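You operate a simulated robot arm through the tools that you are given. There is no shell and no other tool.

You run a simulated robot arm. Do the job below in one go: nothing can be reset, and whatever is moved stays where it is left.

TASK
Set both knobs on the yellow box by its white label and check both divers' lines.
Fine: after each knob, hold the talk button under it till its green lamp lights.
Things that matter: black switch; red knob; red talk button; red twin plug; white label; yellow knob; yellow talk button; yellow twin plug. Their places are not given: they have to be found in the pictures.

The check looks at the end state, three seconds after you hand in, the way a careful person would. Anything else that was tipped, shoved, dropped, spilled or broken makes it a failure.

THE ROBOT
A 6-joint arm with a two-finger gripper, fixed in place. Base frame: the origin is at the foot of the arm, x ahead of it, y to its left, z up. Units: m, degrees, N and s.
It reaches about 1.298 m from its shoulder. Its first joint turns from -149.0 to 149.0 degrees. Payload 1.57 kg.
The TCP is the grasp point between the finger pads, 0.021 m short of the fingertips. In the tool frame z runs along the fingers and y along their closing line. The gripper opens to 0.07 m. The gripper's body begins 0.05 m behind the TCP.
Orientation is told as [roll, pitch, yaw] about the base's x, y, z axes, in that order, counted from this pose: with the fingers straight down and closing along the base's y, the tool's x points along the base's -x, its y along +y and its z along -z.

THE INTERFACE
- The arm moves only by the tool move_arm. Its argument "commands" is a list of rows, each a list of 2 entries, a list of its own where there are three numbers: the shift along the tool's x, y, z in cm, then the turn, a rotation vector about the tool's x, y, z in degrees. In form: [[[x, y, z], [ax, ay, az]], ...]. A call has 1 to 20 rows; each row shifts and turns the commanded pose from where the row before left it, along the tool's axes as they then stand. "fingers" is the gripper command, from -1 (shut) to 1 (fully open), values between in proportion, set as the call begins (left out, the last holds). Rows are played at 5 a second. More than 0.05 m and 8.6 degrees between two rows, or a gripper value outside its range, and nothing of the call is played. A pose out of reach is approached as far as the arm can. The call stops where the force on the tool passes 50 N (or 10 N more than at its start, if that is more) or the arm is blocked; 0.2 s more then pass. The fingers move at their own pace and stop on an object; they squeeze with about 23 N. The grip force told is the motor's: it shows also when the fingers shut on nothing. Time passes only in rows, and 0.2 s behind the last, so rows that do not move let the fingers close. The reply holds the time, the measured pose of the TCP, the force on the tool along the base axes, the opening and the grip force, in the units named above and with some noise, with the torque about the TCP (base axes, N m) and any sound that the robot's microphone picked up.
- Cameras (640 x 400 px; columns grow to the right, rows downward): "scene" is fixed at [0.2192, -0.6506, 1.4248]; the picture's right is [0.98, -0.19, 0.00], its down [-0.04, -0.20, -0.98] and it looks along [0.18, 0.96, -0.20] (base axes); focal length 319 px, centre (320, 200). "wrist" rides on the gripper at [0.079, 0.004, -0.081] in the tool frame; the picture's right is [-0.05, 1.00, 0.00], its down [-0.67, -0.04, -0.75] and it looks along [-0.74, -0.04, 0.67] (tool axes); focal length 256 px, centre (320, 200).
- grab_frame(camera): a new picture of that camera. It takes no simulated time.
- move_column(by): slides the trunk up (or, below 0, down) by that many m; the arm rides with it, the base frame stays. It gives what a move gives, with no picture.
- probe_pixels(camera, pixels): for up to 12 pixels [column, row] of the newest picture of that camera ("zoom" is the newest enlarged one), the place [x, y, z] in the base frame of the surface seen there, good to about 0.002 m. It takes no simulated time.
- close_up(camera, box): a new picture of the part [left, top, right, bottom] of that camera's present view, enlarged. It takes no simulated time.
- job_done(): hands the job in; it is judged then, once.

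Leave the gripper open and the arm clear of the work at the hand-in unless told otherwise.

The tools are called after "Call:" as name(argument=value, ...) on one line, values as JSON. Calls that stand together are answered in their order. move_arm: Moves the arm, as the interface text tells. Its arguments: {"type":"object","properties":{"commands":{"type":"array"},"fingers":{"type":"number"}},"required":["commands"]} The other tools are called the same way: move_column (by) slides the trunk up or down; grab_frame (camera) takes a picture; probe_pixels (camera, pixels) gives the place of the surface under pixels of a picture; close_up (camera, box) takes an enlarged picture of a part of a camera's view; job_done () hands the job in.

At the start:

```text
clock: 0.0
tool_pos: [0.3767, 0.5124, 1.1299]
tcp_rot: [0.0, 0.0, 0.0]
contact_force: [-0.8, -0.5, 0.5]
torque: [-0.01, -0.02, 0.0]
finger_gap: 0.0701
finger_force: 0.1
trunk travel left (down, up): [-0.811, 0.159]
```

scene: 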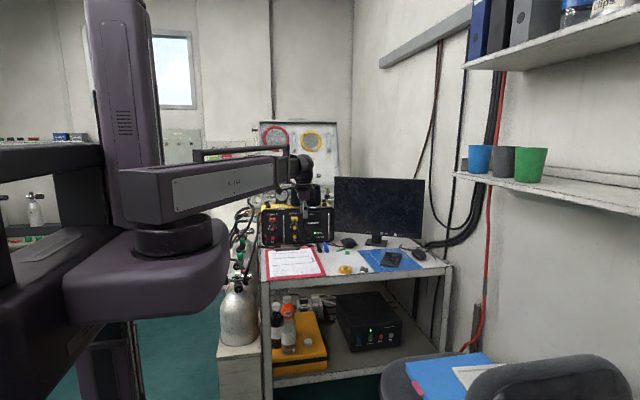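
wrist: 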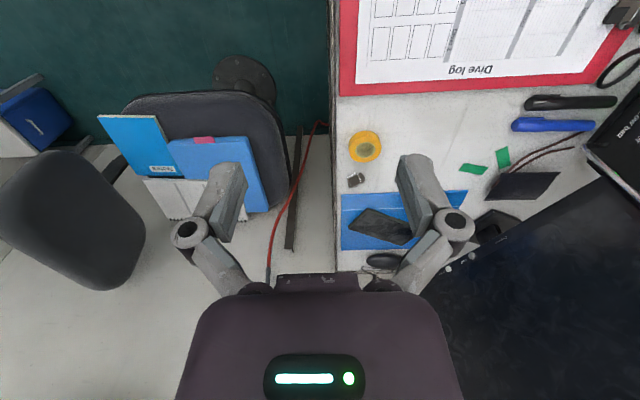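

I see the yellow box on the desk at around (295, 225) in the scene picture, partly near the arm. I will enlarge that region first to find the knobs, label, plugs and switch.

Call:
close_up(camera="scene", box=[250, 180, 350, 250])

Call:
close_up(camera="scene", box=[220, 110, 460, 280])

```text
5.71 times, centred on (300, 215) of scene
```

zoom: 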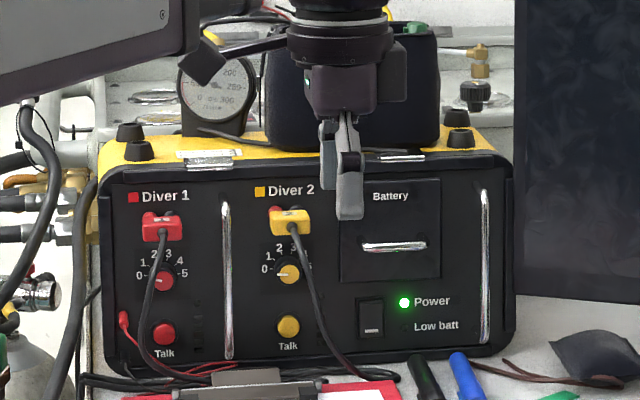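

```text
2.35 times, centred on (340, 195) of scene
```

zoom: 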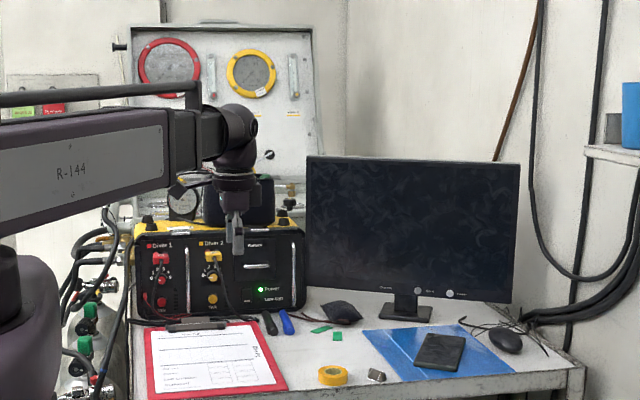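

The box's front carries Diver 1 (red) and Diver 2 (yellow), each with a twin plug, a 0-5 knob and a talk button, and a black switch with the Power lamp lit. I'll enlarge each part further and measure places.

Call:
close_up(camera="scene", box=[266, 208, 306, 246])

Call:
close_up(camera="scene", box=[262, 194, 342, 214])

Call:
close_up(camera="scene", box=[250, 180, 350, 250])

Call:
probe_pixels(camera="zoom", pixels=[[162, 228], [165, 280], [164, 333], [290, 222], [289, 274], [288, 327], [370, 318], [205, 155], [180, 300], [330, 330], [110, 250], [500, 250]])

```text
10.53 times, centred on (286, 227) of scene
```

zoom: 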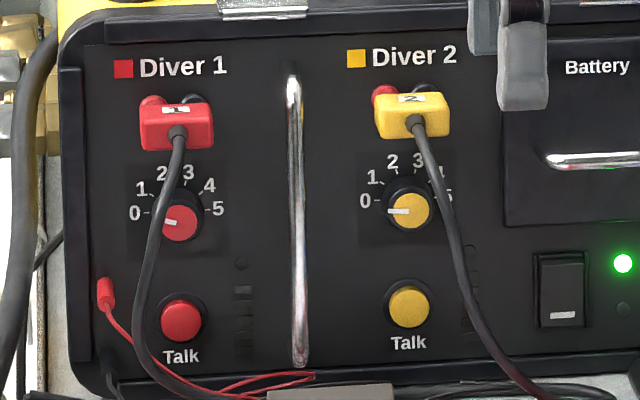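

```text
8.00 times, centred on (302, 204) of scene
```

zoom: 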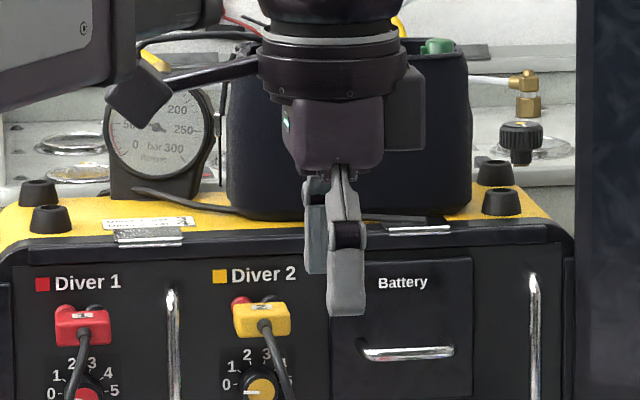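

```text
5.71 times, centred on (300, 215) of scene
```

zoom: 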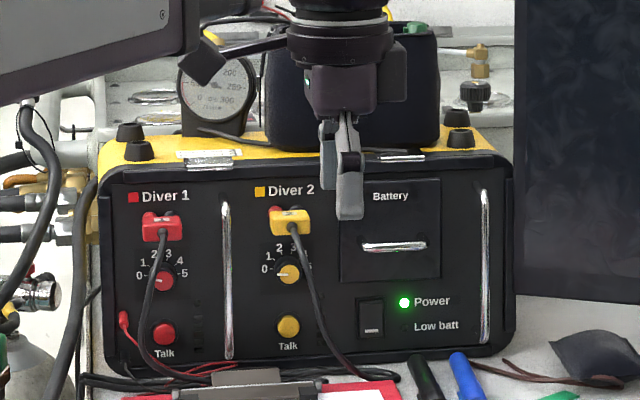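

```text
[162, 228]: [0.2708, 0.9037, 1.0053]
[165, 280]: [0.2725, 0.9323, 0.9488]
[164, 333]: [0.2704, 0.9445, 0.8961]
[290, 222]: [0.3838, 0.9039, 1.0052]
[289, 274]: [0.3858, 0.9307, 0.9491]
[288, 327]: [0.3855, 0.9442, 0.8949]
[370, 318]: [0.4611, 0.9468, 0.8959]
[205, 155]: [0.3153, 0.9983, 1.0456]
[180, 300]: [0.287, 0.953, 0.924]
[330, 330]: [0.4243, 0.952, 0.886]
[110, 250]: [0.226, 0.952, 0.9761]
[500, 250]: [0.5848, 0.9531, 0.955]
```

The front panel lies at y≈0.953 facing -y. A white label lies on the box's top, left part, near zoom (205,155). Next I enlarge the label and the plugs.

Call:
close_up(camera="scene", box=[272, 203, 296, 213])

Call:
close_up(camera="scene", box=[272, 212, 310, 232])

Call:
close_up(camera="scene", box=[310, 222, 340, 246])

Call:
close_up(camera="scene", box=[264, 224, 294, 250])

```text
16.00 times, centred on (284, 208) of scene
```

zoom: 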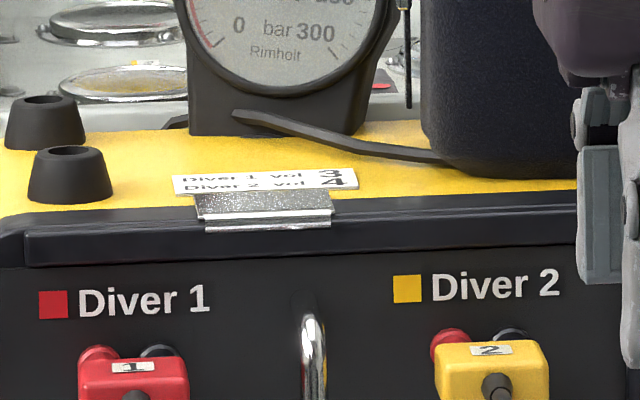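

```text
16.00 times, centred on (291, 222) of scene
```

zoom: 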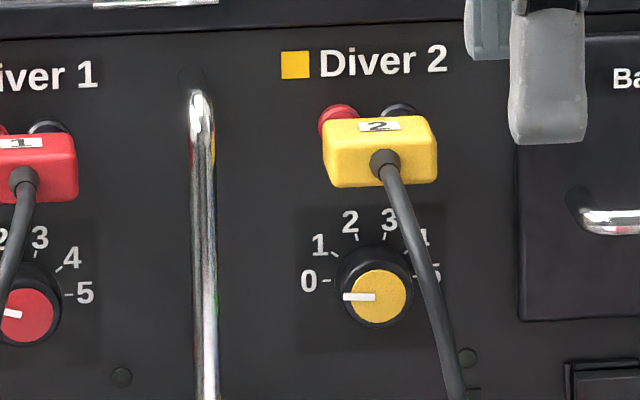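

```text
16.00 times, centred on (325, 234) of scene
```

zoom: 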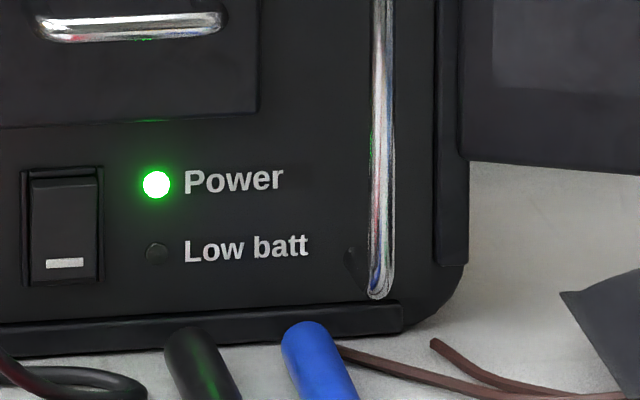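

```text
15.38 times, centred on (279, 237) of scene
```

zoom: 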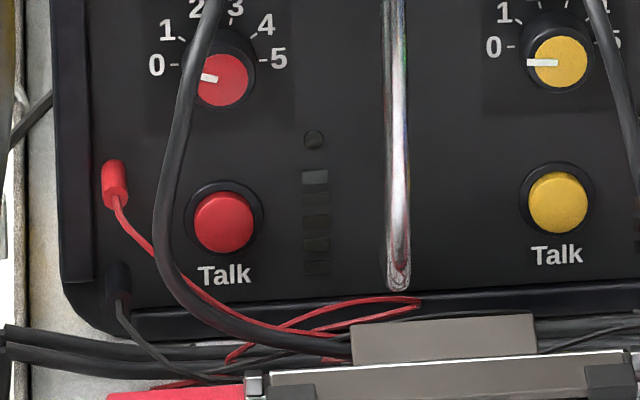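

The label reads "Diver 1 vol 3 / Diver 2 vol 4" as far as seen obliquely; I'll confirm it from the wrist camera later. The plugs "1" and "2" look seated; the dark lens right of each knob, near (315,140) in the last zoom, is likely the lamp, with level bars beneath. Now I measure knob edges, cables, lamp, desk and clipboard clip.

Call:
probe_pixels(camera="zoom", pixels=[[222, 80], [200, 76], [190, 100], [165, 180], [165, 240], [225, 222], [315, 140], [315, 178], [113, 180], [440, 340], [400, 250], [510, 385]])

Call:
close_up(camera="scene", box=[255, 230, 345, 285])

```text
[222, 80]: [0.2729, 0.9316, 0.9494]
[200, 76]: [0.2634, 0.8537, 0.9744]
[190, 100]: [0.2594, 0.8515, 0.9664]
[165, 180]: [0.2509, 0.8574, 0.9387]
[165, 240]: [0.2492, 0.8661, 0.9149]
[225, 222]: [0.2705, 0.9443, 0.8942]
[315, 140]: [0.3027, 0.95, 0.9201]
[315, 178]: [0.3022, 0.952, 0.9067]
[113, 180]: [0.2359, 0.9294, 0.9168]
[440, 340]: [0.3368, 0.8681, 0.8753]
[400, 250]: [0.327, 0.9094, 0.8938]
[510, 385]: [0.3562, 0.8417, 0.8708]
```

```text
7.11 times, centred on (300, 258) of scene
```

zoom: 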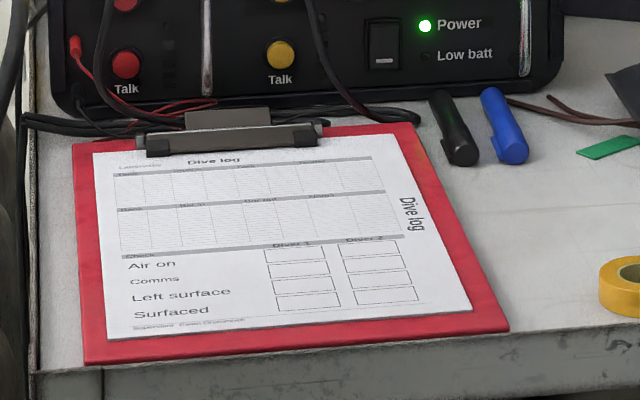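

I see the red plug's cable bulging out to y≈0.853 just left of the red knob, so the gripper's path matters. I'll measure the cables of both plugs and the knobs' edges more finely in a new enlarged picture.

Call:
close_up(camera="scene", box=[266, 208, 306, 246])

Call:
probe_pixels(camera="zoom", pixels=[[176, 150], [167, 180], [156, 210], [147, 240], [140, 270], [137, 300], [143, 335], [165, 365], [178, 134], [193, 140], [293, 150], [190, 115]])

Call:
probe_pixels(camera="zoom", pixels=[[417, 126], [425, 150], [435, 175], [444, 200], [453, 230], [465, 270], [480, 310], [500, 350], [525, 385], [407, 212], [386, 205], [470, 250]])

Call:
probe_pixels(camera="zoom", pixels=[[178, 206], [165, 222], [192, 228], [178, 240], [203, 215], [178, 190], [430, 215], [408, 232], [410, 185], [395, 228], [422, 195], [240, 265]])

```text
10.53 times, centred on (286, 227) of scene
```

zoom: 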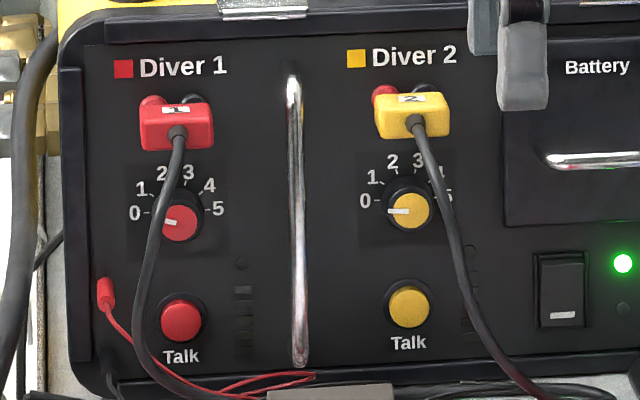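

```text
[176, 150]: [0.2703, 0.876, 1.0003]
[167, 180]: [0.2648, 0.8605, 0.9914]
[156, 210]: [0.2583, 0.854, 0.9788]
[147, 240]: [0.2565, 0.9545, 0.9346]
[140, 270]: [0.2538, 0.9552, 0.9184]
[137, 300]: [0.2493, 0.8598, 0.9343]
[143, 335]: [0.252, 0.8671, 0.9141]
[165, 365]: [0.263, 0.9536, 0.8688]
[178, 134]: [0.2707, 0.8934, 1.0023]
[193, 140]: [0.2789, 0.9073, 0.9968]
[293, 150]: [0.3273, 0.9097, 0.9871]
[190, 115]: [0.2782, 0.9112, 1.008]
```

```text
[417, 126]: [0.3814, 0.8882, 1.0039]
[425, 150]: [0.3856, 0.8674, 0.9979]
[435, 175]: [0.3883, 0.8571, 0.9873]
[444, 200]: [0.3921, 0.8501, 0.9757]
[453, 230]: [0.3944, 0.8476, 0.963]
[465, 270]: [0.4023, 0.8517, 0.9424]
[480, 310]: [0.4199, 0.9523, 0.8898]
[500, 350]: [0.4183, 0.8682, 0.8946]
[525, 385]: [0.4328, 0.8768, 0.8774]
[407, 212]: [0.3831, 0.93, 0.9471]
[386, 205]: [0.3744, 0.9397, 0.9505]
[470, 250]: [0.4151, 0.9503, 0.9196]
```

```text
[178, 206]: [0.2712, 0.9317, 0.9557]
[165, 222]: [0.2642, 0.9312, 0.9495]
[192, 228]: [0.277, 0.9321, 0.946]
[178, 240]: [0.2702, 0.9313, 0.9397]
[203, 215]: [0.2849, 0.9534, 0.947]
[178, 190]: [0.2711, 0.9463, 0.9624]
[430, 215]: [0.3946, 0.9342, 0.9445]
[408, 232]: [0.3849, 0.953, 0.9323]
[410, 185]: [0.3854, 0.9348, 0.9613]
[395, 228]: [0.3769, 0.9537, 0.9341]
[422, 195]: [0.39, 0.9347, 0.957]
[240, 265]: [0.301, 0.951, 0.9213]
```

The cables bow out to y≈0.85: the red one passes left of its knob, the yellow one right of its knob. I intend to come at the red knob from the right and at the yellow one from the left, with the fingers closing vertically. First I measure the gripper's own side parts in the scene picture so I know my clearances.

Call:
close_up(camera="scene", box=[270, 130, 340, 225])

Call:
close_up(camera="scene", box=[270, 174, 334, 214])

Call:
probe_pixels(camera="zoom", pixels=[[435, 100], [460, 75], [460, 150], [440, 160], [340, 130], [340, 75], [140, 90], [115, 110], [175, 75], [230, 70], [420, 20], [440, 60]])

```text
4.21 times, centred on (305, 178) of scene
```

zoom: 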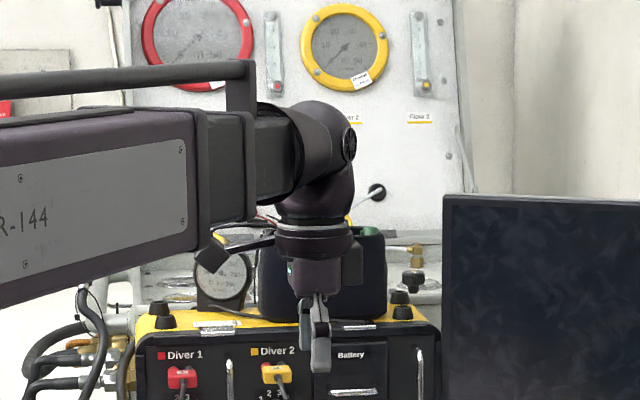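

```text
10.00 times, centred on (302, 194) of scene
```

zoom: 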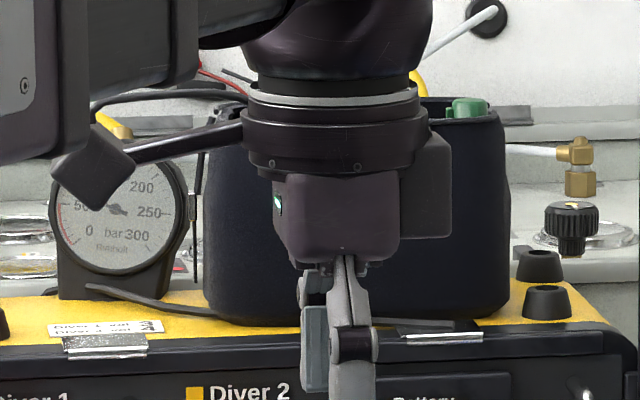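

```text
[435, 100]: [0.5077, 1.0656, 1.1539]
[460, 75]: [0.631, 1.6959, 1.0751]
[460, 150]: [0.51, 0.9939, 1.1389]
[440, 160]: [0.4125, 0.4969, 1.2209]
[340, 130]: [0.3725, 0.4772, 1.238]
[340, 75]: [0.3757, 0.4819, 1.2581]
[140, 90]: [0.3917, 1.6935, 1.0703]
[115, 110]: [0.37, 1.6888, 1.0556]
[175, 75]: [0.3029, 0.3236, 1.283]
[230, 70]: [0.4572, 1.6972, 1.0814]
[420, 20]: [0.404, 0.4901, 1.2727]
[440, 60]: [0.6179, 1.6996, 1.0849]
```

The gripper's side box reaches only 0.04 m off its axis and the flange about 0.04 m, so a tilted approach clears. Now I roll the tool in place (turn about tool x by −90° in total) so that the fingers point at the panel (+y), in two calls; first half here with fingers left open.

Call:
move_arm(commands=[[[0, 0, 0], [-8.18, 0, 0]], [[0, 0, 0], [-8.18, 0, 0]], [[0, 0, 0], [-8.18, 0, 0]], [[0, 0, 0], [-8.18, 0, 0]], [[0, 0, 0], [-8.18, 0, 0]], [[0, 0, 0], [-8.18, 0, 0]]])

```text
clock: 1.4
tool_pos: [0.3768, 0.5117, 1.194]
tcp_rot: [49.3, 0.0, 0.0]
contact_force: [-0.4, 0.1, 0.2]
torque: [-0.02, 0.0, 0.03]
finger_gap: 0.0699
finger_force: 0.0
out of reach, approached as far as the arm can: row 2, 3, 4, 5, 6
trunk travel left (down, up): [-0.811, 0.159]
```

The roll reached 49.3° but the TCP rose to z 1.194: part was out of reach. I'll look at the scene to understand the arm's posture.

Call:
grab_frame(camera="scene")

Call:
grab_frame(camera="wrist")

```text
taken
```

scene: 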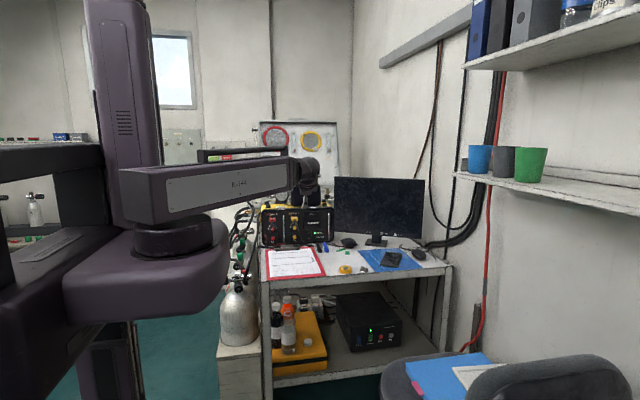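

```text
taken
```

wrist: 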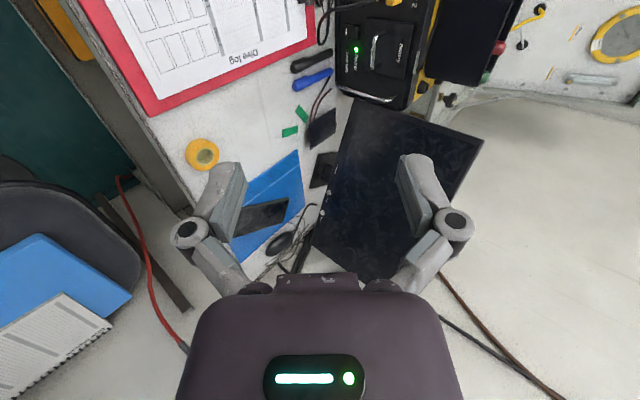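

The arm looks like horizontally swinging links on a vertical trunk, so height comes mostly from the trunk. Before I lower anything I'll probe where the arm's links, the cylinder and the desk are.

Call:
probe_pixels(camera="scene", pixels=[[200, 260], [150, 300], [226, 255], [80, 290], [165, 243], [150, 195], [270, 190], [305, 175], [120, 80], [215, 305], [200, 225], [150, 315]])

Call:
probe_pixels(camera="scene", pixels=[[240, 315], [240, 285], [245, 230], [235, 350], [262, 300], [270, 278], [350, 280], [430, 268], [345, 270], [310, 262], [372, 252], [330, 246]])

```text
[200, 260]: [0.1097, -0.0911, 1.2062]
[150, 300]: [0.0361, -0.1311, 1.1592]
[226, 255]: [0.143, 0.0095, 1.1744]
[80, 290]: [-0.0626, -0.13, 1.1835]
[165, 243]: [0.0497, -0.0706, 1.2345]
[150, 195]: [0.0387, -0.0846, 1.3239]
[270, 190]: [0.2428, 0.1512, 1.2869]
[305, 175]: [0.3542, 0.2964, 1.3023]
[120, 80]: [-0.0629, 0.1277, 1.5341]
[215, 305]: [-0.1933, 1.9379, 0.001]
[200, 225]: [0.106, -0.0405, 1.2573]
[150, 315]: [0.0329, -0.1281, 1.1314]
```

```text
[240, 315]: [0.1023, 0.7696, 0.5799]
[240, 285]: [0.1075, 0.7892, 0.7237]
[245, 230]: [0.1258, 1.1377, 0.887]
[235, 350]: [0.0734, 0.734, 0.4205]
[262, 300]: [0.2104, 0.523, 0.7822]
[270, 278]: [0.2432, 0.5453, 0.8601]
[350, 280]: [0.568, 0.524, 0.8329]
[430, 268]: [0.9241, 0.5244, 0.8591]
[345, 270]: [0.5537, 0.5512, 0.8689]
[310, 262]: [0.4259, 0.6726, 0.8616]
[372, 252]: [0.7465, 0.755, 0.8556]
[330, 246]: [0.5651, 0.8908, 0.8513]
```

The desk is at z≈0.852, its front edge at y≈0.524; the boom telescopes from near the origin at wrist height ≈1.31, so height is set by the trunk alone. I now finish the roll to 90° about the wrist centre (shifting the TCP along tool y as it swings), keeping everything at high level.

Call:
move_arm(commands=[[[0, 2.62, -0.18], [-8.14, 0, 0]], [[0, 2.62, -0.18], [-8.14, 0, 0]], [[0, 2.62, -0.18], [-8.14, 0, 0]], [[0, 2.62, -0.18], [-8.14, 0, 0]], [[0, 2.62, -0.18], [-8.14, 0, 0]]])

```text
clock: 2.6
tool_pos: [0.3761, 0.5575, 1.3153]
tcp_rot: [89.7, -0.1, -0.1]
contact_force: [-0.7, -0.1, 0.6]
torque: [0.0, 0.0, 0.0]
finger_gap: 0.0701
finger_force: 0.1
trunk travel left (down, up): [-0.811, 0.159]
```

Now the tool points at the panel with z=1.315, as the model predicted. Next I yaw the tool by +22° about the vertical (tool y) so it comes from the right, and then take a wrist picture to read the label.

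Call:
move_arm(commands=[[[0, 0, 0], [0, 7.4, 0]], [[0, 0, 0], [0, 7.4, 0]], [[0, 0, 0], [0, 7.4, 0]]])

Call:
grab_frame(camera="wrist")

Call:
grab_frame(camera="scene")

```text
clock: 3.4
tool_pos: [0.3769, 0.5581, 1.3153]
tcp_rot: [89.7, 0.1, 22.3]
contact_force: [0.4, 0.4, -0.2]
torque: [0.03, 0.0, 0.0]
finger_gap: 0.0699
finger_force: 0.0
trunk travel left (down, up): [-0.811, 0.159]
```

```text
taken
```

wrist: 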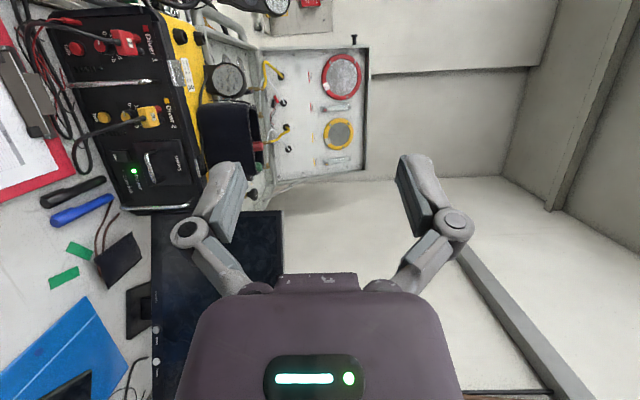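

```text
taken
```

scene: 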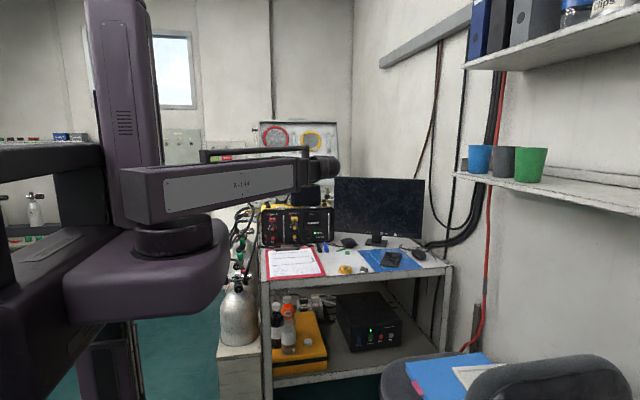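

The wrist view shows the box sideways at upper left, with the white label near (180,75). I'll enlarge it, and the front panel too.

Call:
close_up(camera="wrist", box=[160, 50, 208, 100])

Call:
close_up(camera="wrist", box=[40, 5, 210, 215])

Call:
close_up(camera="scene", box=[276, 202, 294, 212])

```text
8.00 times, centred on (184, 75) of wrist
```

zoom: 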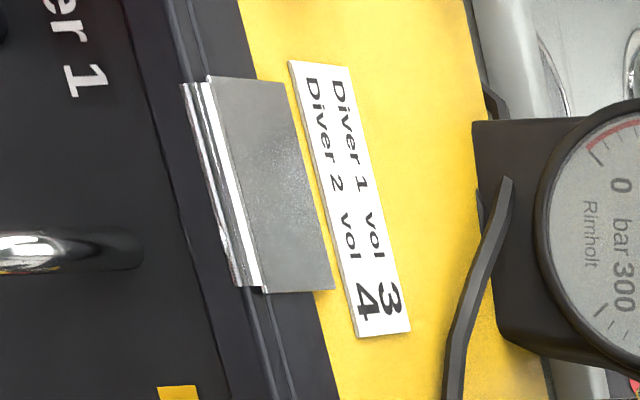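

```text
1.90 times, centred on (125, 110) of wrist
```

zoom: 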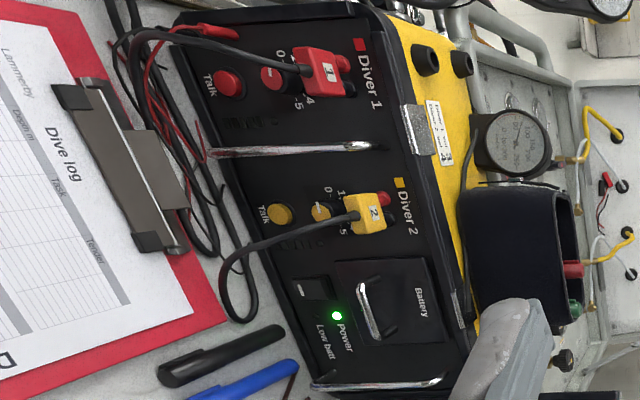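

```text
16.00 times, centred on (285, 207) of scene
```

zoom: 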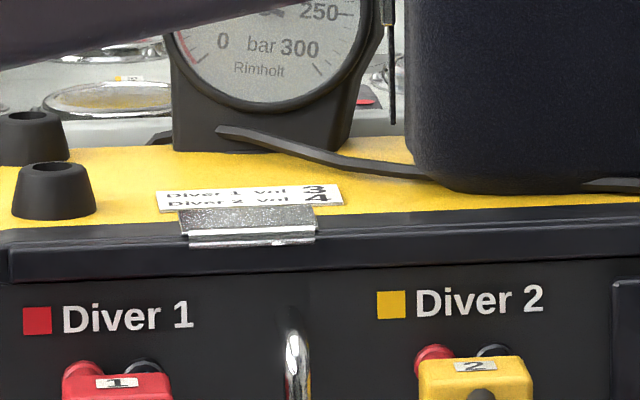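

The label clearly reads "Diver 1 vol 3", "Diver 2 vol 4". So red goes to 3 and yellow to 4. I now lower the trunk in two steps, watching force, to bring the tool to knob height (z≈0.95).

Call:
move_column(by=-0.2)

Call:
grab_frame(camera="scene")

```text
clock: 5.6
tool_pos: [0.3761, 0.5575, 1.1148]
tcp_rot: [89.7, 0.1, 22.2]
contact_force: [-0.7, 0.0, 0.7]
torque: [-0.03, -0.01, 0.01]
finger_gap: 0.07
finger_force: 0.1
trunk travel left (down, up): [-0.611, 0.359]
```

```text
taken
```

scene: 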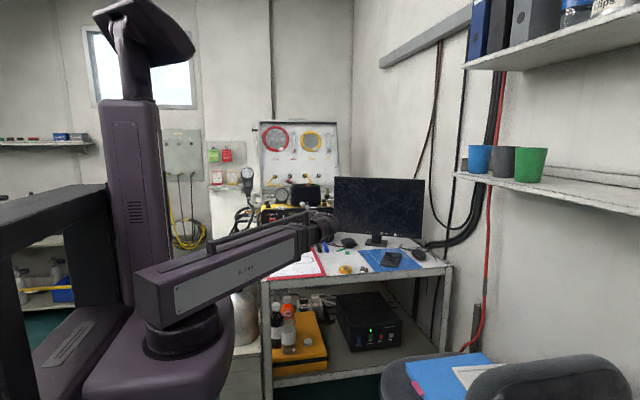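

The path is clear. I lower another 0.155 m to about z=0.96.

Call:
move_column(by=-0.155)

Call:
grab_frame(camera="scene")

Call:
grab_frame(camera="wrist")

```text
clock: 7.4
tool_pos: [0.3768, 0.5576, 0.9608]
tcp_rot: [89.7, 0.2, 22.2]
contact_force: [-0.1, 0.7, 0.2]
torque: [-0.03, 0.01, 0.0]
finger_gap: 0.0702
finger_force: 0.0
trunk travel left (down, up): [-0.456, 0.514]
```

```text
taken
```

scene: 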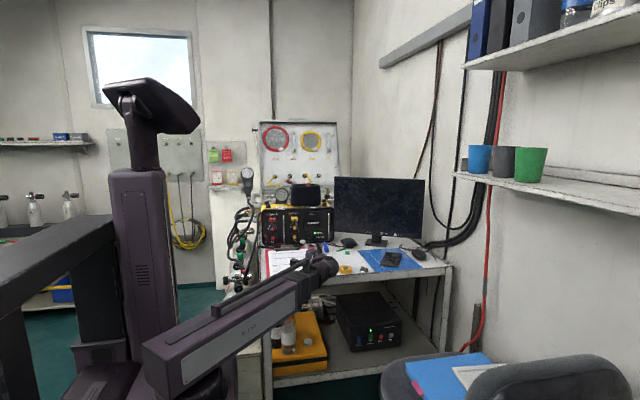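

```text
taken
```

wrist: 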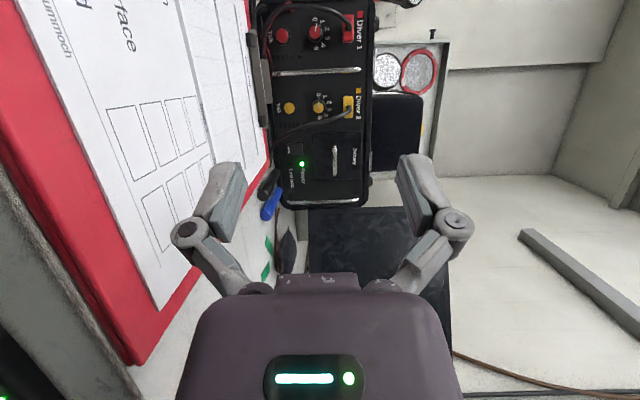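

The scene camera now has a free view of the panel. I move the tool toward a standoff about 12 cm in front of the red knob along its tilted axis (27° picture geometry: knob at about (0.2705, 0.932, 0.948)), with the fingers partly open to about 0.046 m.

Call:
move_arm(commands=[[[-0.67, 0, 4.32], [0, 0, 0]], [[-0.67, 0, 4.32], [0, 0, 0]], [[-0.67, 0, 4.32], [0, 0, 0]], [[-0.67, 0, 4.32], [0, 0, 0]], [[-0.67, 0, 4.32], [0, 0, 0]], [[-0.67, 0, 4.32], [0, 0, 0]]], fingers=0.31)

Call:
grab_frame(camera="scene")

Call:
grab_frame(camera="wrist")

```text
clock: 8.8
tool_pos: [0.3159, 0.8138, 0.9594]
tcp_rot: [89.5, 0.2, 22.2]
contact_force: [0.3, -0.3, -0.4]
torque: [0.01, 0.02, 0.02]
finger_gap: 0.0457
finger_force: 0.0
trunk travel left (down, up): [-0.456, 0.514]
```

```text
taken
```

scene: 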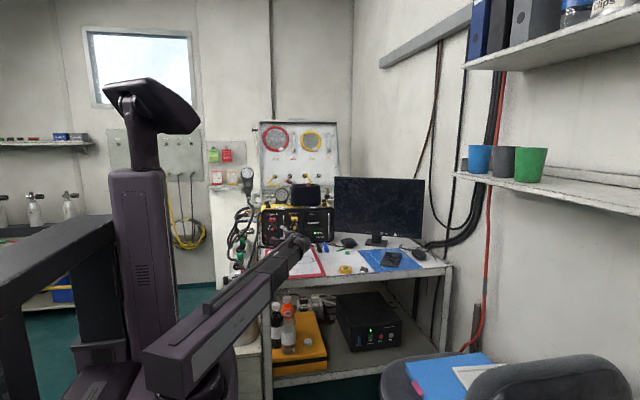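

```text
taken
```

wrist: 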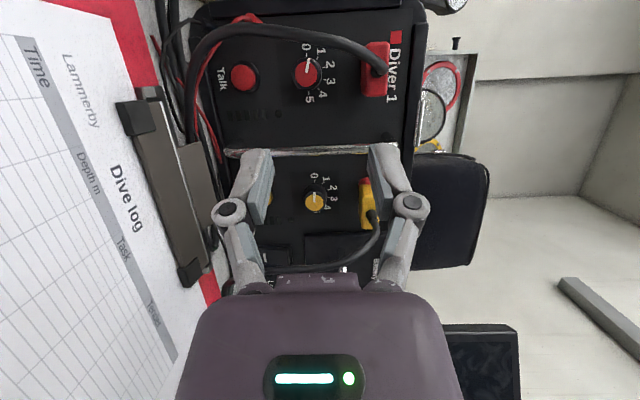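

The wrist camera sees both knobs and the red cable looping left of the red knob. I'll enlarge the red knob region and probe its face, edges, the plug's underside and the cable.

Call:
close_up(camera="wrist", box=[215, 20, 415, 145])

Call:
probe_pixels(camera="zoom", pixels=[[297, 165], [297, 140], [297, 190], [275, 165], [320, 165], [330, 185], [475, 150], [530, 150], [520, 160], [400, 90], [330, 50], [92, 180]])

```text
3.20 times, centred on (315, 82) of wrist
```

zoom: 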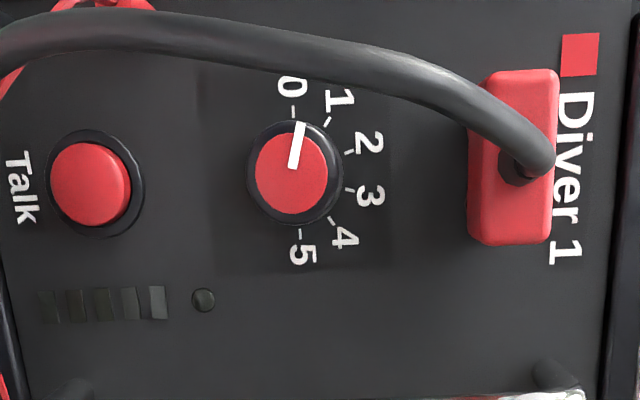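

```text
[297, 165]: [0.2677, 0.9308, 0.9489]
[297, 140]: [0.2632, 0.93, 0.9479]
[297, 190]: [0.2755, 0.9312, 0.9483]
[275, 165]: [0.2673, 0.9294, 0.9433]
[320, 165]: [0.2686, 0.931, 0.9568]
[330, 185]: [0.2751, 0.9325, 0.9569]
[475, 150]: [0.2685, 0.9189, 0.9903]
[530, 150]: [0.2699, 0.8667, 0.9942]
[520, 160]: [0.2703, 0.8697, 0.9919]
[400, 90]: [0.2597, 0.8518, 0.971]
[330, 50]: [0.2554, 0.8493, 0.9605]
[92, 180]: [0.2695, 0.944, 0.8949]
```

The pointer of the red knob stands a little past 0 (about 13°), the knob face centre is near (0.2705, 0.931, 0.948). I check the finger's own geometry with probes (knuckle near (410,205), finger near (395,165)) so I know its clearance under the plug.

Call:
probe_pixels(camera="wrist", pixels=[[410, 205], [426, 205], [410, 180], [398, 160], [380, 150], [372, 170], [228, 210], [212, 212], [400, 250], [330, 285]])

```text
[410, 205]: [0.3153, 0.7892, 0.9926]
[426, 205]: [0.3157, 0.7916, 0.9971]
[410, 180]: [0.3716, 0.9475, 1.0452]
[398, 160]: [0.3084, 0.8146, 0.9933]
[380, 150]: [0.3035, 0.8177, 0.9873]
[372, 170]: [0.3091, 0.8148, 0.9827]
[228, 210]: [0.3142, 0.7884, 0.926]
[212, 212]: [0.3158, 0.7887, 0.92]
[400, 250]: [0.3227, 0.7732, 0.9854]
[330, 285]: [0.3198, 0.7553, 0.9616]
```

Knuckles reach 0.039 m off-axis at this opening, too close to the plug's underside (z≈0.990), so I'll narrow the opening to 0.037 m. Then I lower the trunk by 0.0115 m to knob height and pre-turn the hand −20° about its axis while still 12 cm away.

Call:
move_column(by=-0.0115)

Call:
move_arm(commands=[[[0, 0, 0], [0, 0, -6.67]], [[0, 0, 0], [0, 0, -6.67]], [[0, 0, 0], [0, 0, -6.67]]], fingers=0.06)

Call:
grab_frame(camera="wrist")

```text
clock: 9.4
tool_pos: [0.3154, 0.8138, 0.9491]
tcp_rot: [89.8, 0.1, 22.2]
contact_force: [0.5, -0.5, 1.2]
torque: [0.01, 0.02, 0.02]
finger_gap: 0.0459
finger_force: 0.0
trunk travel left (down, up): [-0.445, 0.525]
```

```text
clock: 10.2
tool_pos: [0.3149, 0.8144, 0.9478]
tcp_rot: [89.5, -20.0, 22.2]
contact_force: [-0.4, 1.3, 0.0]
torque: [0.03, -0.01, 0.0]
finger_gap: 0.0372
finger_force: 0.0
trunk travel left (down, up): [-0.445, 0.525]
```

```text
taken
```

wrist: 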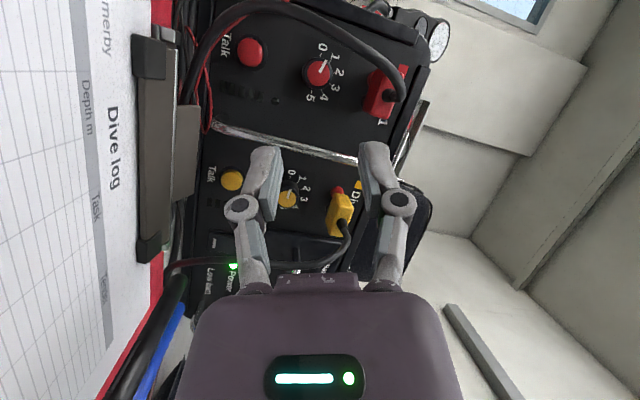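

The hand is aligned: the straight line along its axis leads to the red knob. I move in the first 7 cm and look again.

Call:
move_arm(commands=[[[0, 0, 1.75], [0, 0, 0]], [[0, 0, 1.75], [0, 0, 0]], [[0, 0, 1.75], [0, 0, 0]], [[0, 0, 1.75], [0, 0, 0]]])

Call:
grab_frame(camera="wrist")

Call:
close_up(camera="scene", box=[255, 200, 345, 256])

```text
clock: 11.2
tool_pos: [0.2889, 0.8779, 0.949]
tcp_rot: [89.6, -19.9, 22.3]
contact_force: [-0.4, -0.3, -0.1]
torque: [0.0, -0.01, 0.03]
finger_gap: 0.0368
finger_force: 0.0
trunk travel left (down, up): [-0.445, 0.525]
```

```text
taken
```

wrist: 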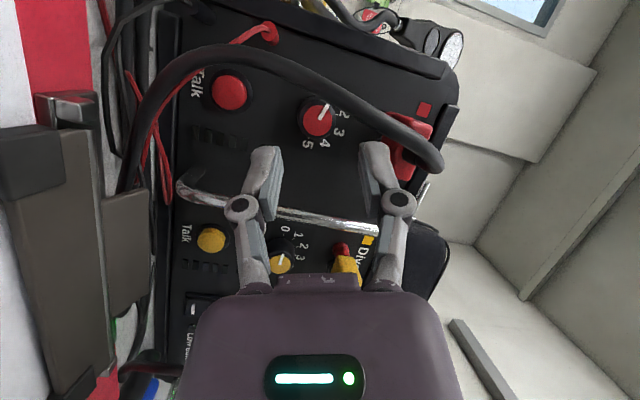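

```text
7.11 times, centred on (300, 228) of scene
```

zoom: 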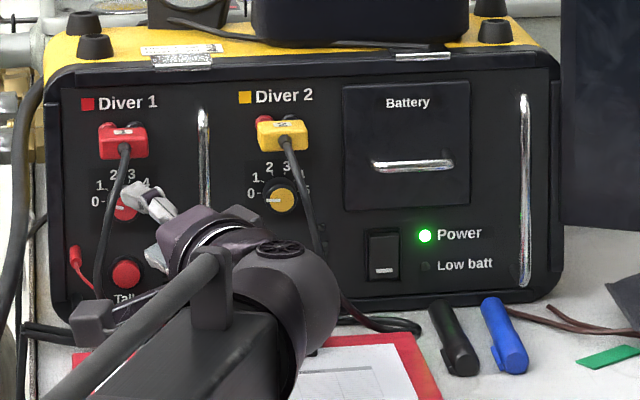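

The fingers are lined up with the red knob and clear of cable and plug. I advance 4.6 cm more, slowly, so the pads straddle the knob.

Call:
move_arm(commands=[[[0, 0, 0.92], [0, 0, 0]], [[0, 0, 0.92], [0, 0, 0]], [[0, 0, 0.92], [0, 0, 0]], [[0, 0, 0.92], [0, 0, 0]], [[0, 0, 0.92], [0, 0, 0]]])

Call:
grab_frame(camera="wrist")

Call:
close_up(camera="scene", box=[262, 208, 302, 240])

```text
clock: 12.4
tool_pos: [0.2716, 0.9209, 0.9484]
tcp_rot: [89.6, -19.8, 22.4]
contact_force: [-0.5, -0.5, -0.1]
torque: [-0.01, -0.01, 0.0]
finger_gap: 0.0369
finger_force: 0.0
trunk travel left (down, up): [-0.445, 0.525]
```

```text
taken
```

wrist: 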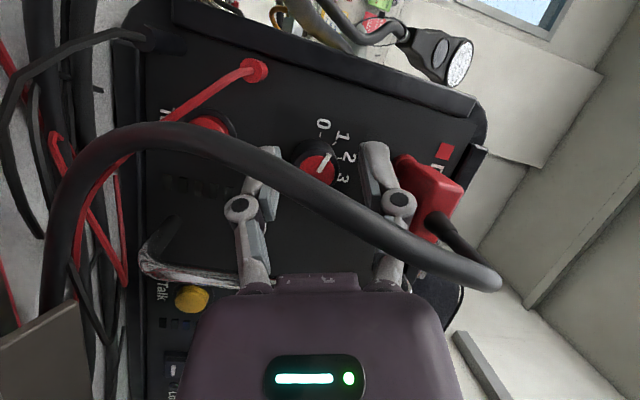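

```text
12.50 times, centred on (282, 224) of scene
```

zoom: 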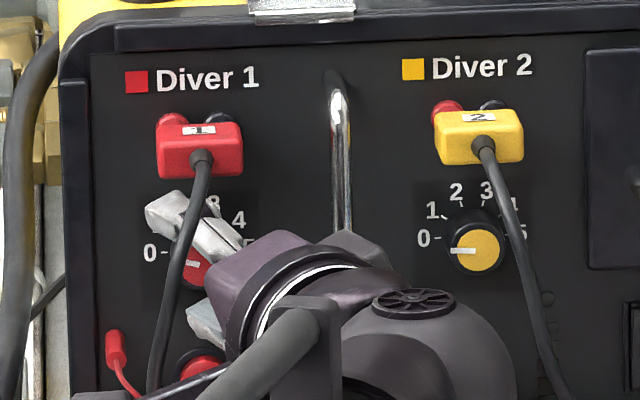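

The knob sits between the pads with no contact force. I close the fingers on the red knob and wait.

Call:
move_arm(commands=[[[0, 0, 0], [0, 0, 0]], [[0, 0, 0], [0, 0, 0]], [[0, 0, 0], [0, 0, 0]]], fingers=-1)

Call:
close_up(camera="wrist", box=[220, 100, 420, 225])

```text
clock: 13.2
tool_pos: [0.2746, 0.9209, 0.9463]
tcp_rot: [89.4, -19.9, 22.2]
contact_force: [7.0, -19.0, -30.4]
torque: [-0.62, -0.06, -0.88]
finger_gap: 0.0237
finger_force: 32.4
trunk travel left (down, up): [-0.445, 0.525]
```

```text
3.20 times, centred on (320, 162) of wrist
```

zoom: 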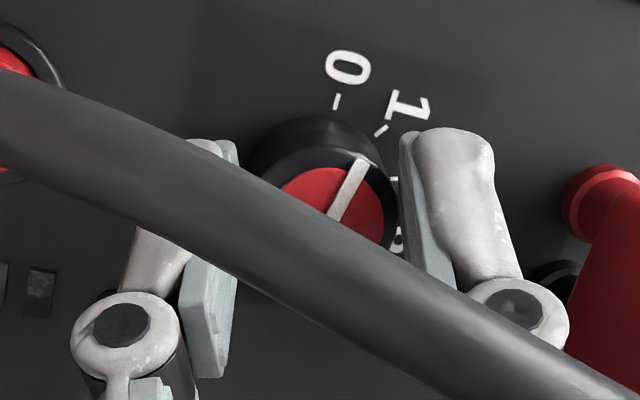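

The fingers stopped at 0.0237 m on the knob, but there is about 36 N side load: the knob's centre is a few mm off my finger midline. I look at scene view before deciding how to recentre.

Call:
close_up(camera="scene", box=[262, 208, 318, 248])

Call:
grab_frame(camera="wrist")

Call:
probe_pixels(camera="wrist", pixels=[[310, 140], [330, 147], [300, 150], [340, 160], [350, 150], [288, 160], [325, 165], [360, 155], [372, 155], [283, 150], [292, 180], [345, 180]])

```text
10.00 times, centred on (290, 228) of scene
```

zoom: 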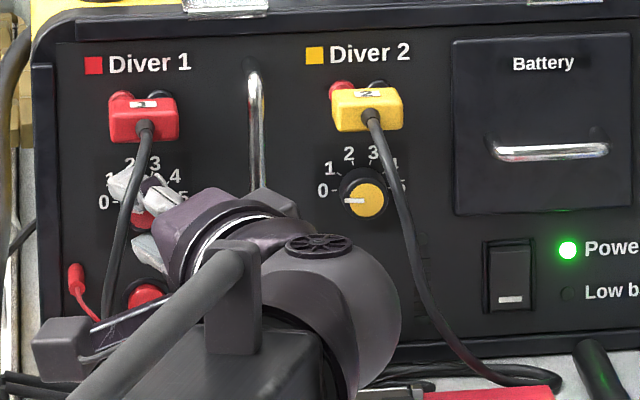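

```text
taken
```

wrist: 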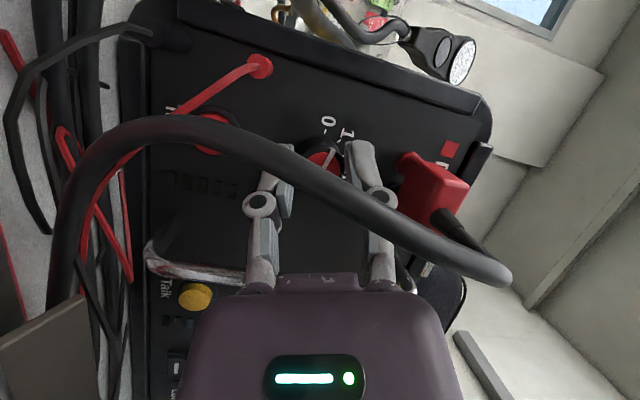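

```text
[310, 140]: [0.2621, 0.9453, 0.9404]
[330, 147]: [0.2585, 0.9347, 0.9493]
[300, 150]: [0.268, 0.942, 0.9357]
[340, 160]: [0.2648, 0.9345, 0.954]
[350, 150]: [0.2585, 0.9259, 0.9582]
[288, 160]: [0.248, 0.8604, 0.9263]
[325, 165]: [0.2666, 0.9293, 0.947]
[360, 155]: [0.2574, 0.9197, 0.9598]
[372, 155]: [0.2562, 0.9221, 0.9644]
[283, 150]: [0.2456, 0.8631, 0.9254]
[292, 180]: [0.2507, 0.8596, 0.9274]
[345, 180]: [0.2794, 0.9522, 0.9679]
```

I see the mistake: with the 22° slant, the pads at the knob's depth sit about 6 mm left of the knob's axis. I open the fingers again and then shift the hand about 6.5 mm to the right (+x).

Call:
move_arm(commands=[[[0, 0, 0], [0, 0, 0]], [[0, 0, 0], [0, 0, 0]]], fingers=0.06)

```text
clock: 13.8
tool_pos: [0.2721, 0.921, 0.9483]
tcp_rot: [89.5, -19.9, 22.5]
contact_force: [0.2, -0.1, 0.7]
torque: [0.02, 0.0, 0.02]
finger_gap: 0.037
finger_force: 0.1
trunk travel left (down, up): [-0.445, 0.525]
```

Fingers are free and the hand sprang back. Now I shift right by ~5.5 mm and 3 mm deeper, then close in the next call.

Call:
move_arm(commands=[[[-0.24, -0.08, 0.05], [0, 0, 0]], [[-0.24, -0.09, 0.04], [0, 0, 0]]])

Call:
move_arm(commands=[[[0, 0, 0], [0, 0, 0]], [[0, 0, 0], [0, 0, 0]], [[0, 0, 0], [0, 0, 0]]], fingers=-1)

```text
clock: 14.4
tool_pos: [0.2756, 0.9236, 0.9475]
tcp_rot: [89.6, -19.8, 22.4]
contact_force: [-0.2, 0.0, 0.1]
torque: [0.0, -0.02, 0.0]
finger_gap: 0.0372
finger_force: 0.1
trunk travel left (down, up): [-0.445, 0.525]
```

```text
clock: 15.2
tool_pos: [0.2773, 0.9229, 0.9471]
tcp_rot: [89.5, -19.8, 22.4]
contact_force: [3.8, -10.9, -13.0]
torque: [-0.5, -0.03, -0.38]
finger_gap: 0.024
finger_force: 32.7
trunk travel left (down, up): [-0.445, 0.525]
```

Side load is now only about 17 N. I trim the commanded pose by 1–2 mm toward where the knob pulls (right, down and slightly back) to relax it further.

Call:
move_arm(commands=[[[-0.1, -0.16, -0.12], [0, 0, 0]], [[0, 0, 0], [0, 0, 0]]])

Call:
close_up(camera="wrist", box=[240, 90, 400, 200])

```text
clock: 15.8
tool_pos: [0.2765, 0.9237, 0.9471]
tcp_rot: [89.5, -20.0, 22.5]
contact_force: [-7.6, -9.6, -18.4]
torque: [-0.35, -0.08, -0.51]
finger_gap: 0.024
finger_force: 32.0
trunk travel left (down, up): [-0.445, 0.525]
```

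```text
3.64 times, centred on (320, 145) of wrist
```

zoom: 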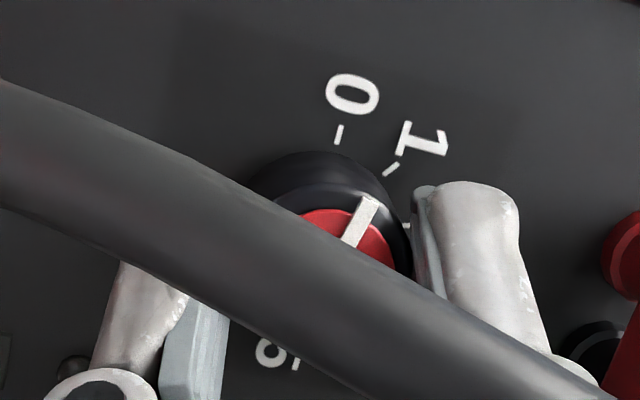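

The remaining load is mostly vertical (−18 N), which only the trunk can relieve. I lower the trunk by 1.5 mm.

Call:
move_column(by=-0.0015)

```text
clock: 16.3
tool_pos: [0.2761, 0.9231, 0.9472]
tcp_rot: [89.6, -19.9, 22.4]
contact_force: [-8.1, -1.4, -1.2]
torque: [-0.63, 0.04, 0.87]
finger_gap: 0.0242
finger_force: 32.1
trunk travel left (down, up): [-0.443, 0.527]
```

Load is now small. I turn the hand clockwise by 24° (positive about tool z) in four rows and look at the pointer.

Call:
move_arm(commands=[[[0, 0, 0], [0, 0, 4]], [[0, 0, 0], [0, 0, 4]], [[0, 0, 0], [0, 0, 4]], [[0, 0, 0], [0, 0, 4]], [[0, 0, 0], [0, 0, 4]], [[0, 0, 0], [0, 0, 4]]])

Call:
grab_frame(camera="wrist")

Call:
close_up(camera="wrist", box=[240, 90, 400, 200])

```text
clock: 17.7
tool_pos: [0.2776, 0.9217, 0.948]
tcp_rot: [89.7, 4.1, 22.2]
contact_force: [-6.5, -1.8, 8.9]
torque: [0.49, 0.02, 0.25]
finger_gap: 0.0234
finger_force: 31.8
trunk travel left (down, up): [-0.443, 0.527]
```

```text
taken
```

wrist: 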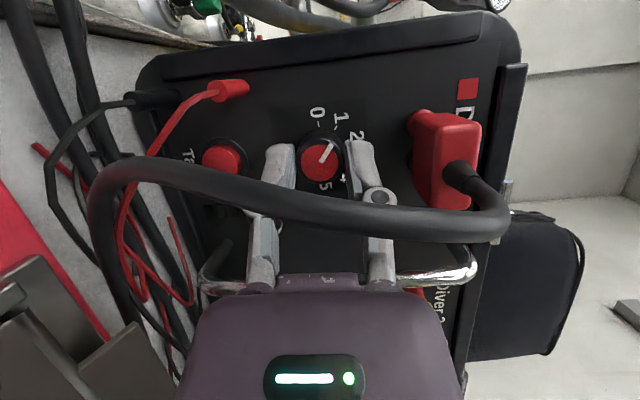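

```text
3.64 times, centred on (320, 145) of wrist
```

zoom: 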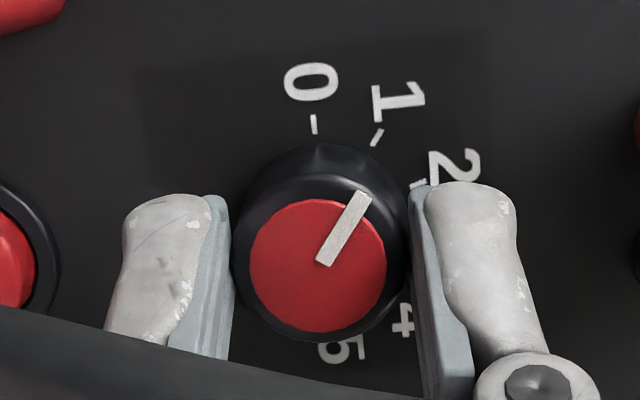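

The knob followed: its pointer now stands near 1. I turn a further 24°.

Call:
move_arm(commands=[[[0, 0, 0], [0, 0, 4]], [[0, 0, 0], [0, 0, 4]], [[0, 0, 0], [0, 0, 4]], [[0, 0, 0], [0, 0, 4]], [[0, 0, 0], [0, 0, 4]], [[0, 0, 0], [0, 0, 4]]])

Call:
grab_frame(camera="wrist")

Call:
close_up(camera="wrist", box=[240, 90, 400, 200])

```text
clock: 19.1
tool_pos: [0.2784, 0.9215, 0.948]
tcp_rot: [89.7, 28.0, 21.9]
contact_force: [0.7, 0.1, 13.3]
torque: [0.8, 0.04, 0.5]
finger_gap: 0.0245
finger_force: 32.4
trunk travel left (down, up): [-0.443, 0.527]
```

```text
taken
```

wrist: 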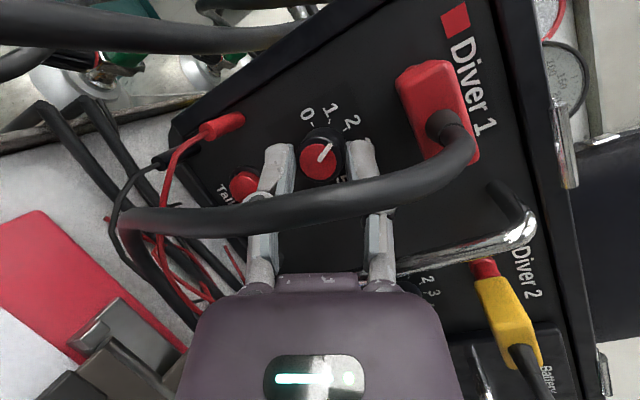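

```text
3.64 times, centred on (320, 145) of wrist
```

zoom: 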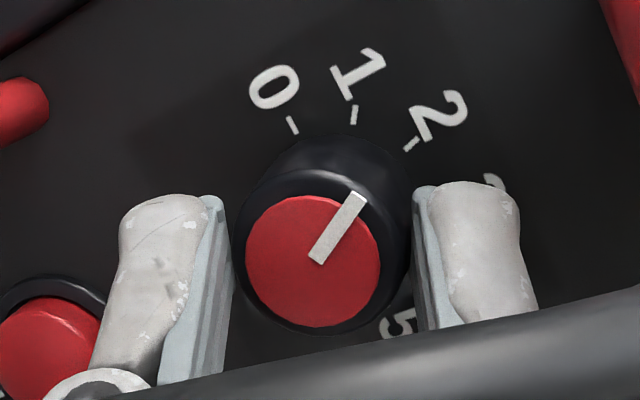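

Pointer now stands just before 2. I open the fingers, turn the hand back by 46° around the open knob, and will regrip.

Call:
move_arm(commands=[[[0, 0, 0], [0, 0, 0]], [[0, 0, 0], [0, 0, 0]]], fingers=0.06)

Call:
move_arm(commands=[[[0, 0, 0], [0, 0, -6]], [[0, 0, 0], [0, 0, -6]], [[0, 0, 0], [0, 0, -6]], [[0, 0, 0], [0, 0, -6]], [[0, 0, 0], [0, 0, -6]], [[0, 0, 0], [0, 0, -6]], [[0, 0, 0], [0, 0, -6]], [[0, 0, 0], [0, 0, -5]]])

Call:
close_up(camera="wrist", box=[240, 90, 400, 200])

```text
clock: 19.7
tool_pos: [0.2787, 0.9218, 0.9465]
tcp_rot: [89.5, 28.0, 21.9]
contact_force: [0.6, -0.3, -0.4]
torque: [0.0, -0.02, 0.04]
finger_gap: 0.0371
finger_force: 0.1
trunk travel left (down, up): [-0.443, 0.527]
```

```text
clock: 21.5
tool_pos: [0.2781, 0.9226, 0.9475]
tcp_rot: [89.6, -19.1, 22.3]
contact_force: [-0.3, 0.0, 0.1]
torque: [-0.01, -0.02, -0.04]
finger_gap: 0.0372
finger_force: 0.1
trunk travel left (down, up): [-0.443, 0.527]
```

```text
3.64 times, centred on (320, 145) of wrist
```

zoom: 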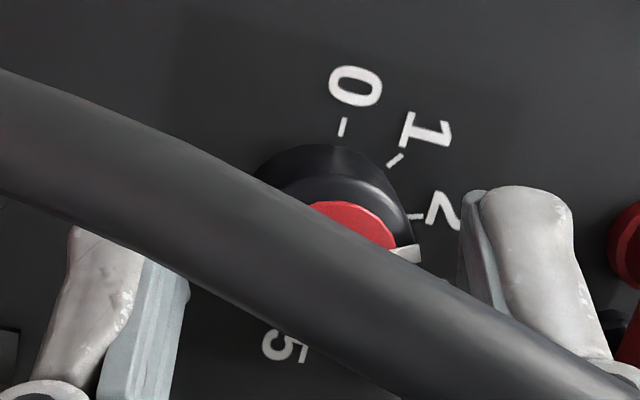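

No contact on the way back and the knob stayed. I grip it again.

Call:
move_arm(commands=[[[0, 0, 0], [0, 0, 0]], [[0, 0, 0], [0, 0, 0]], [[0, 0, 0], [0, 0, 0]]], fingers=-1)

```text
clock: 22.3
tool_pos: [0.2781, 0.9211, 0.9478]
tcp_rot: [89.5, -19.0, 22.2]
contact_force: [-0.6, -0.7, 4.6]
torque: [-0.08, -0.02, -0.2]
finger_gap: 0.0243
finger_force: 31.6
trunk travel left (down, up): [-0.443, 0.527]
```

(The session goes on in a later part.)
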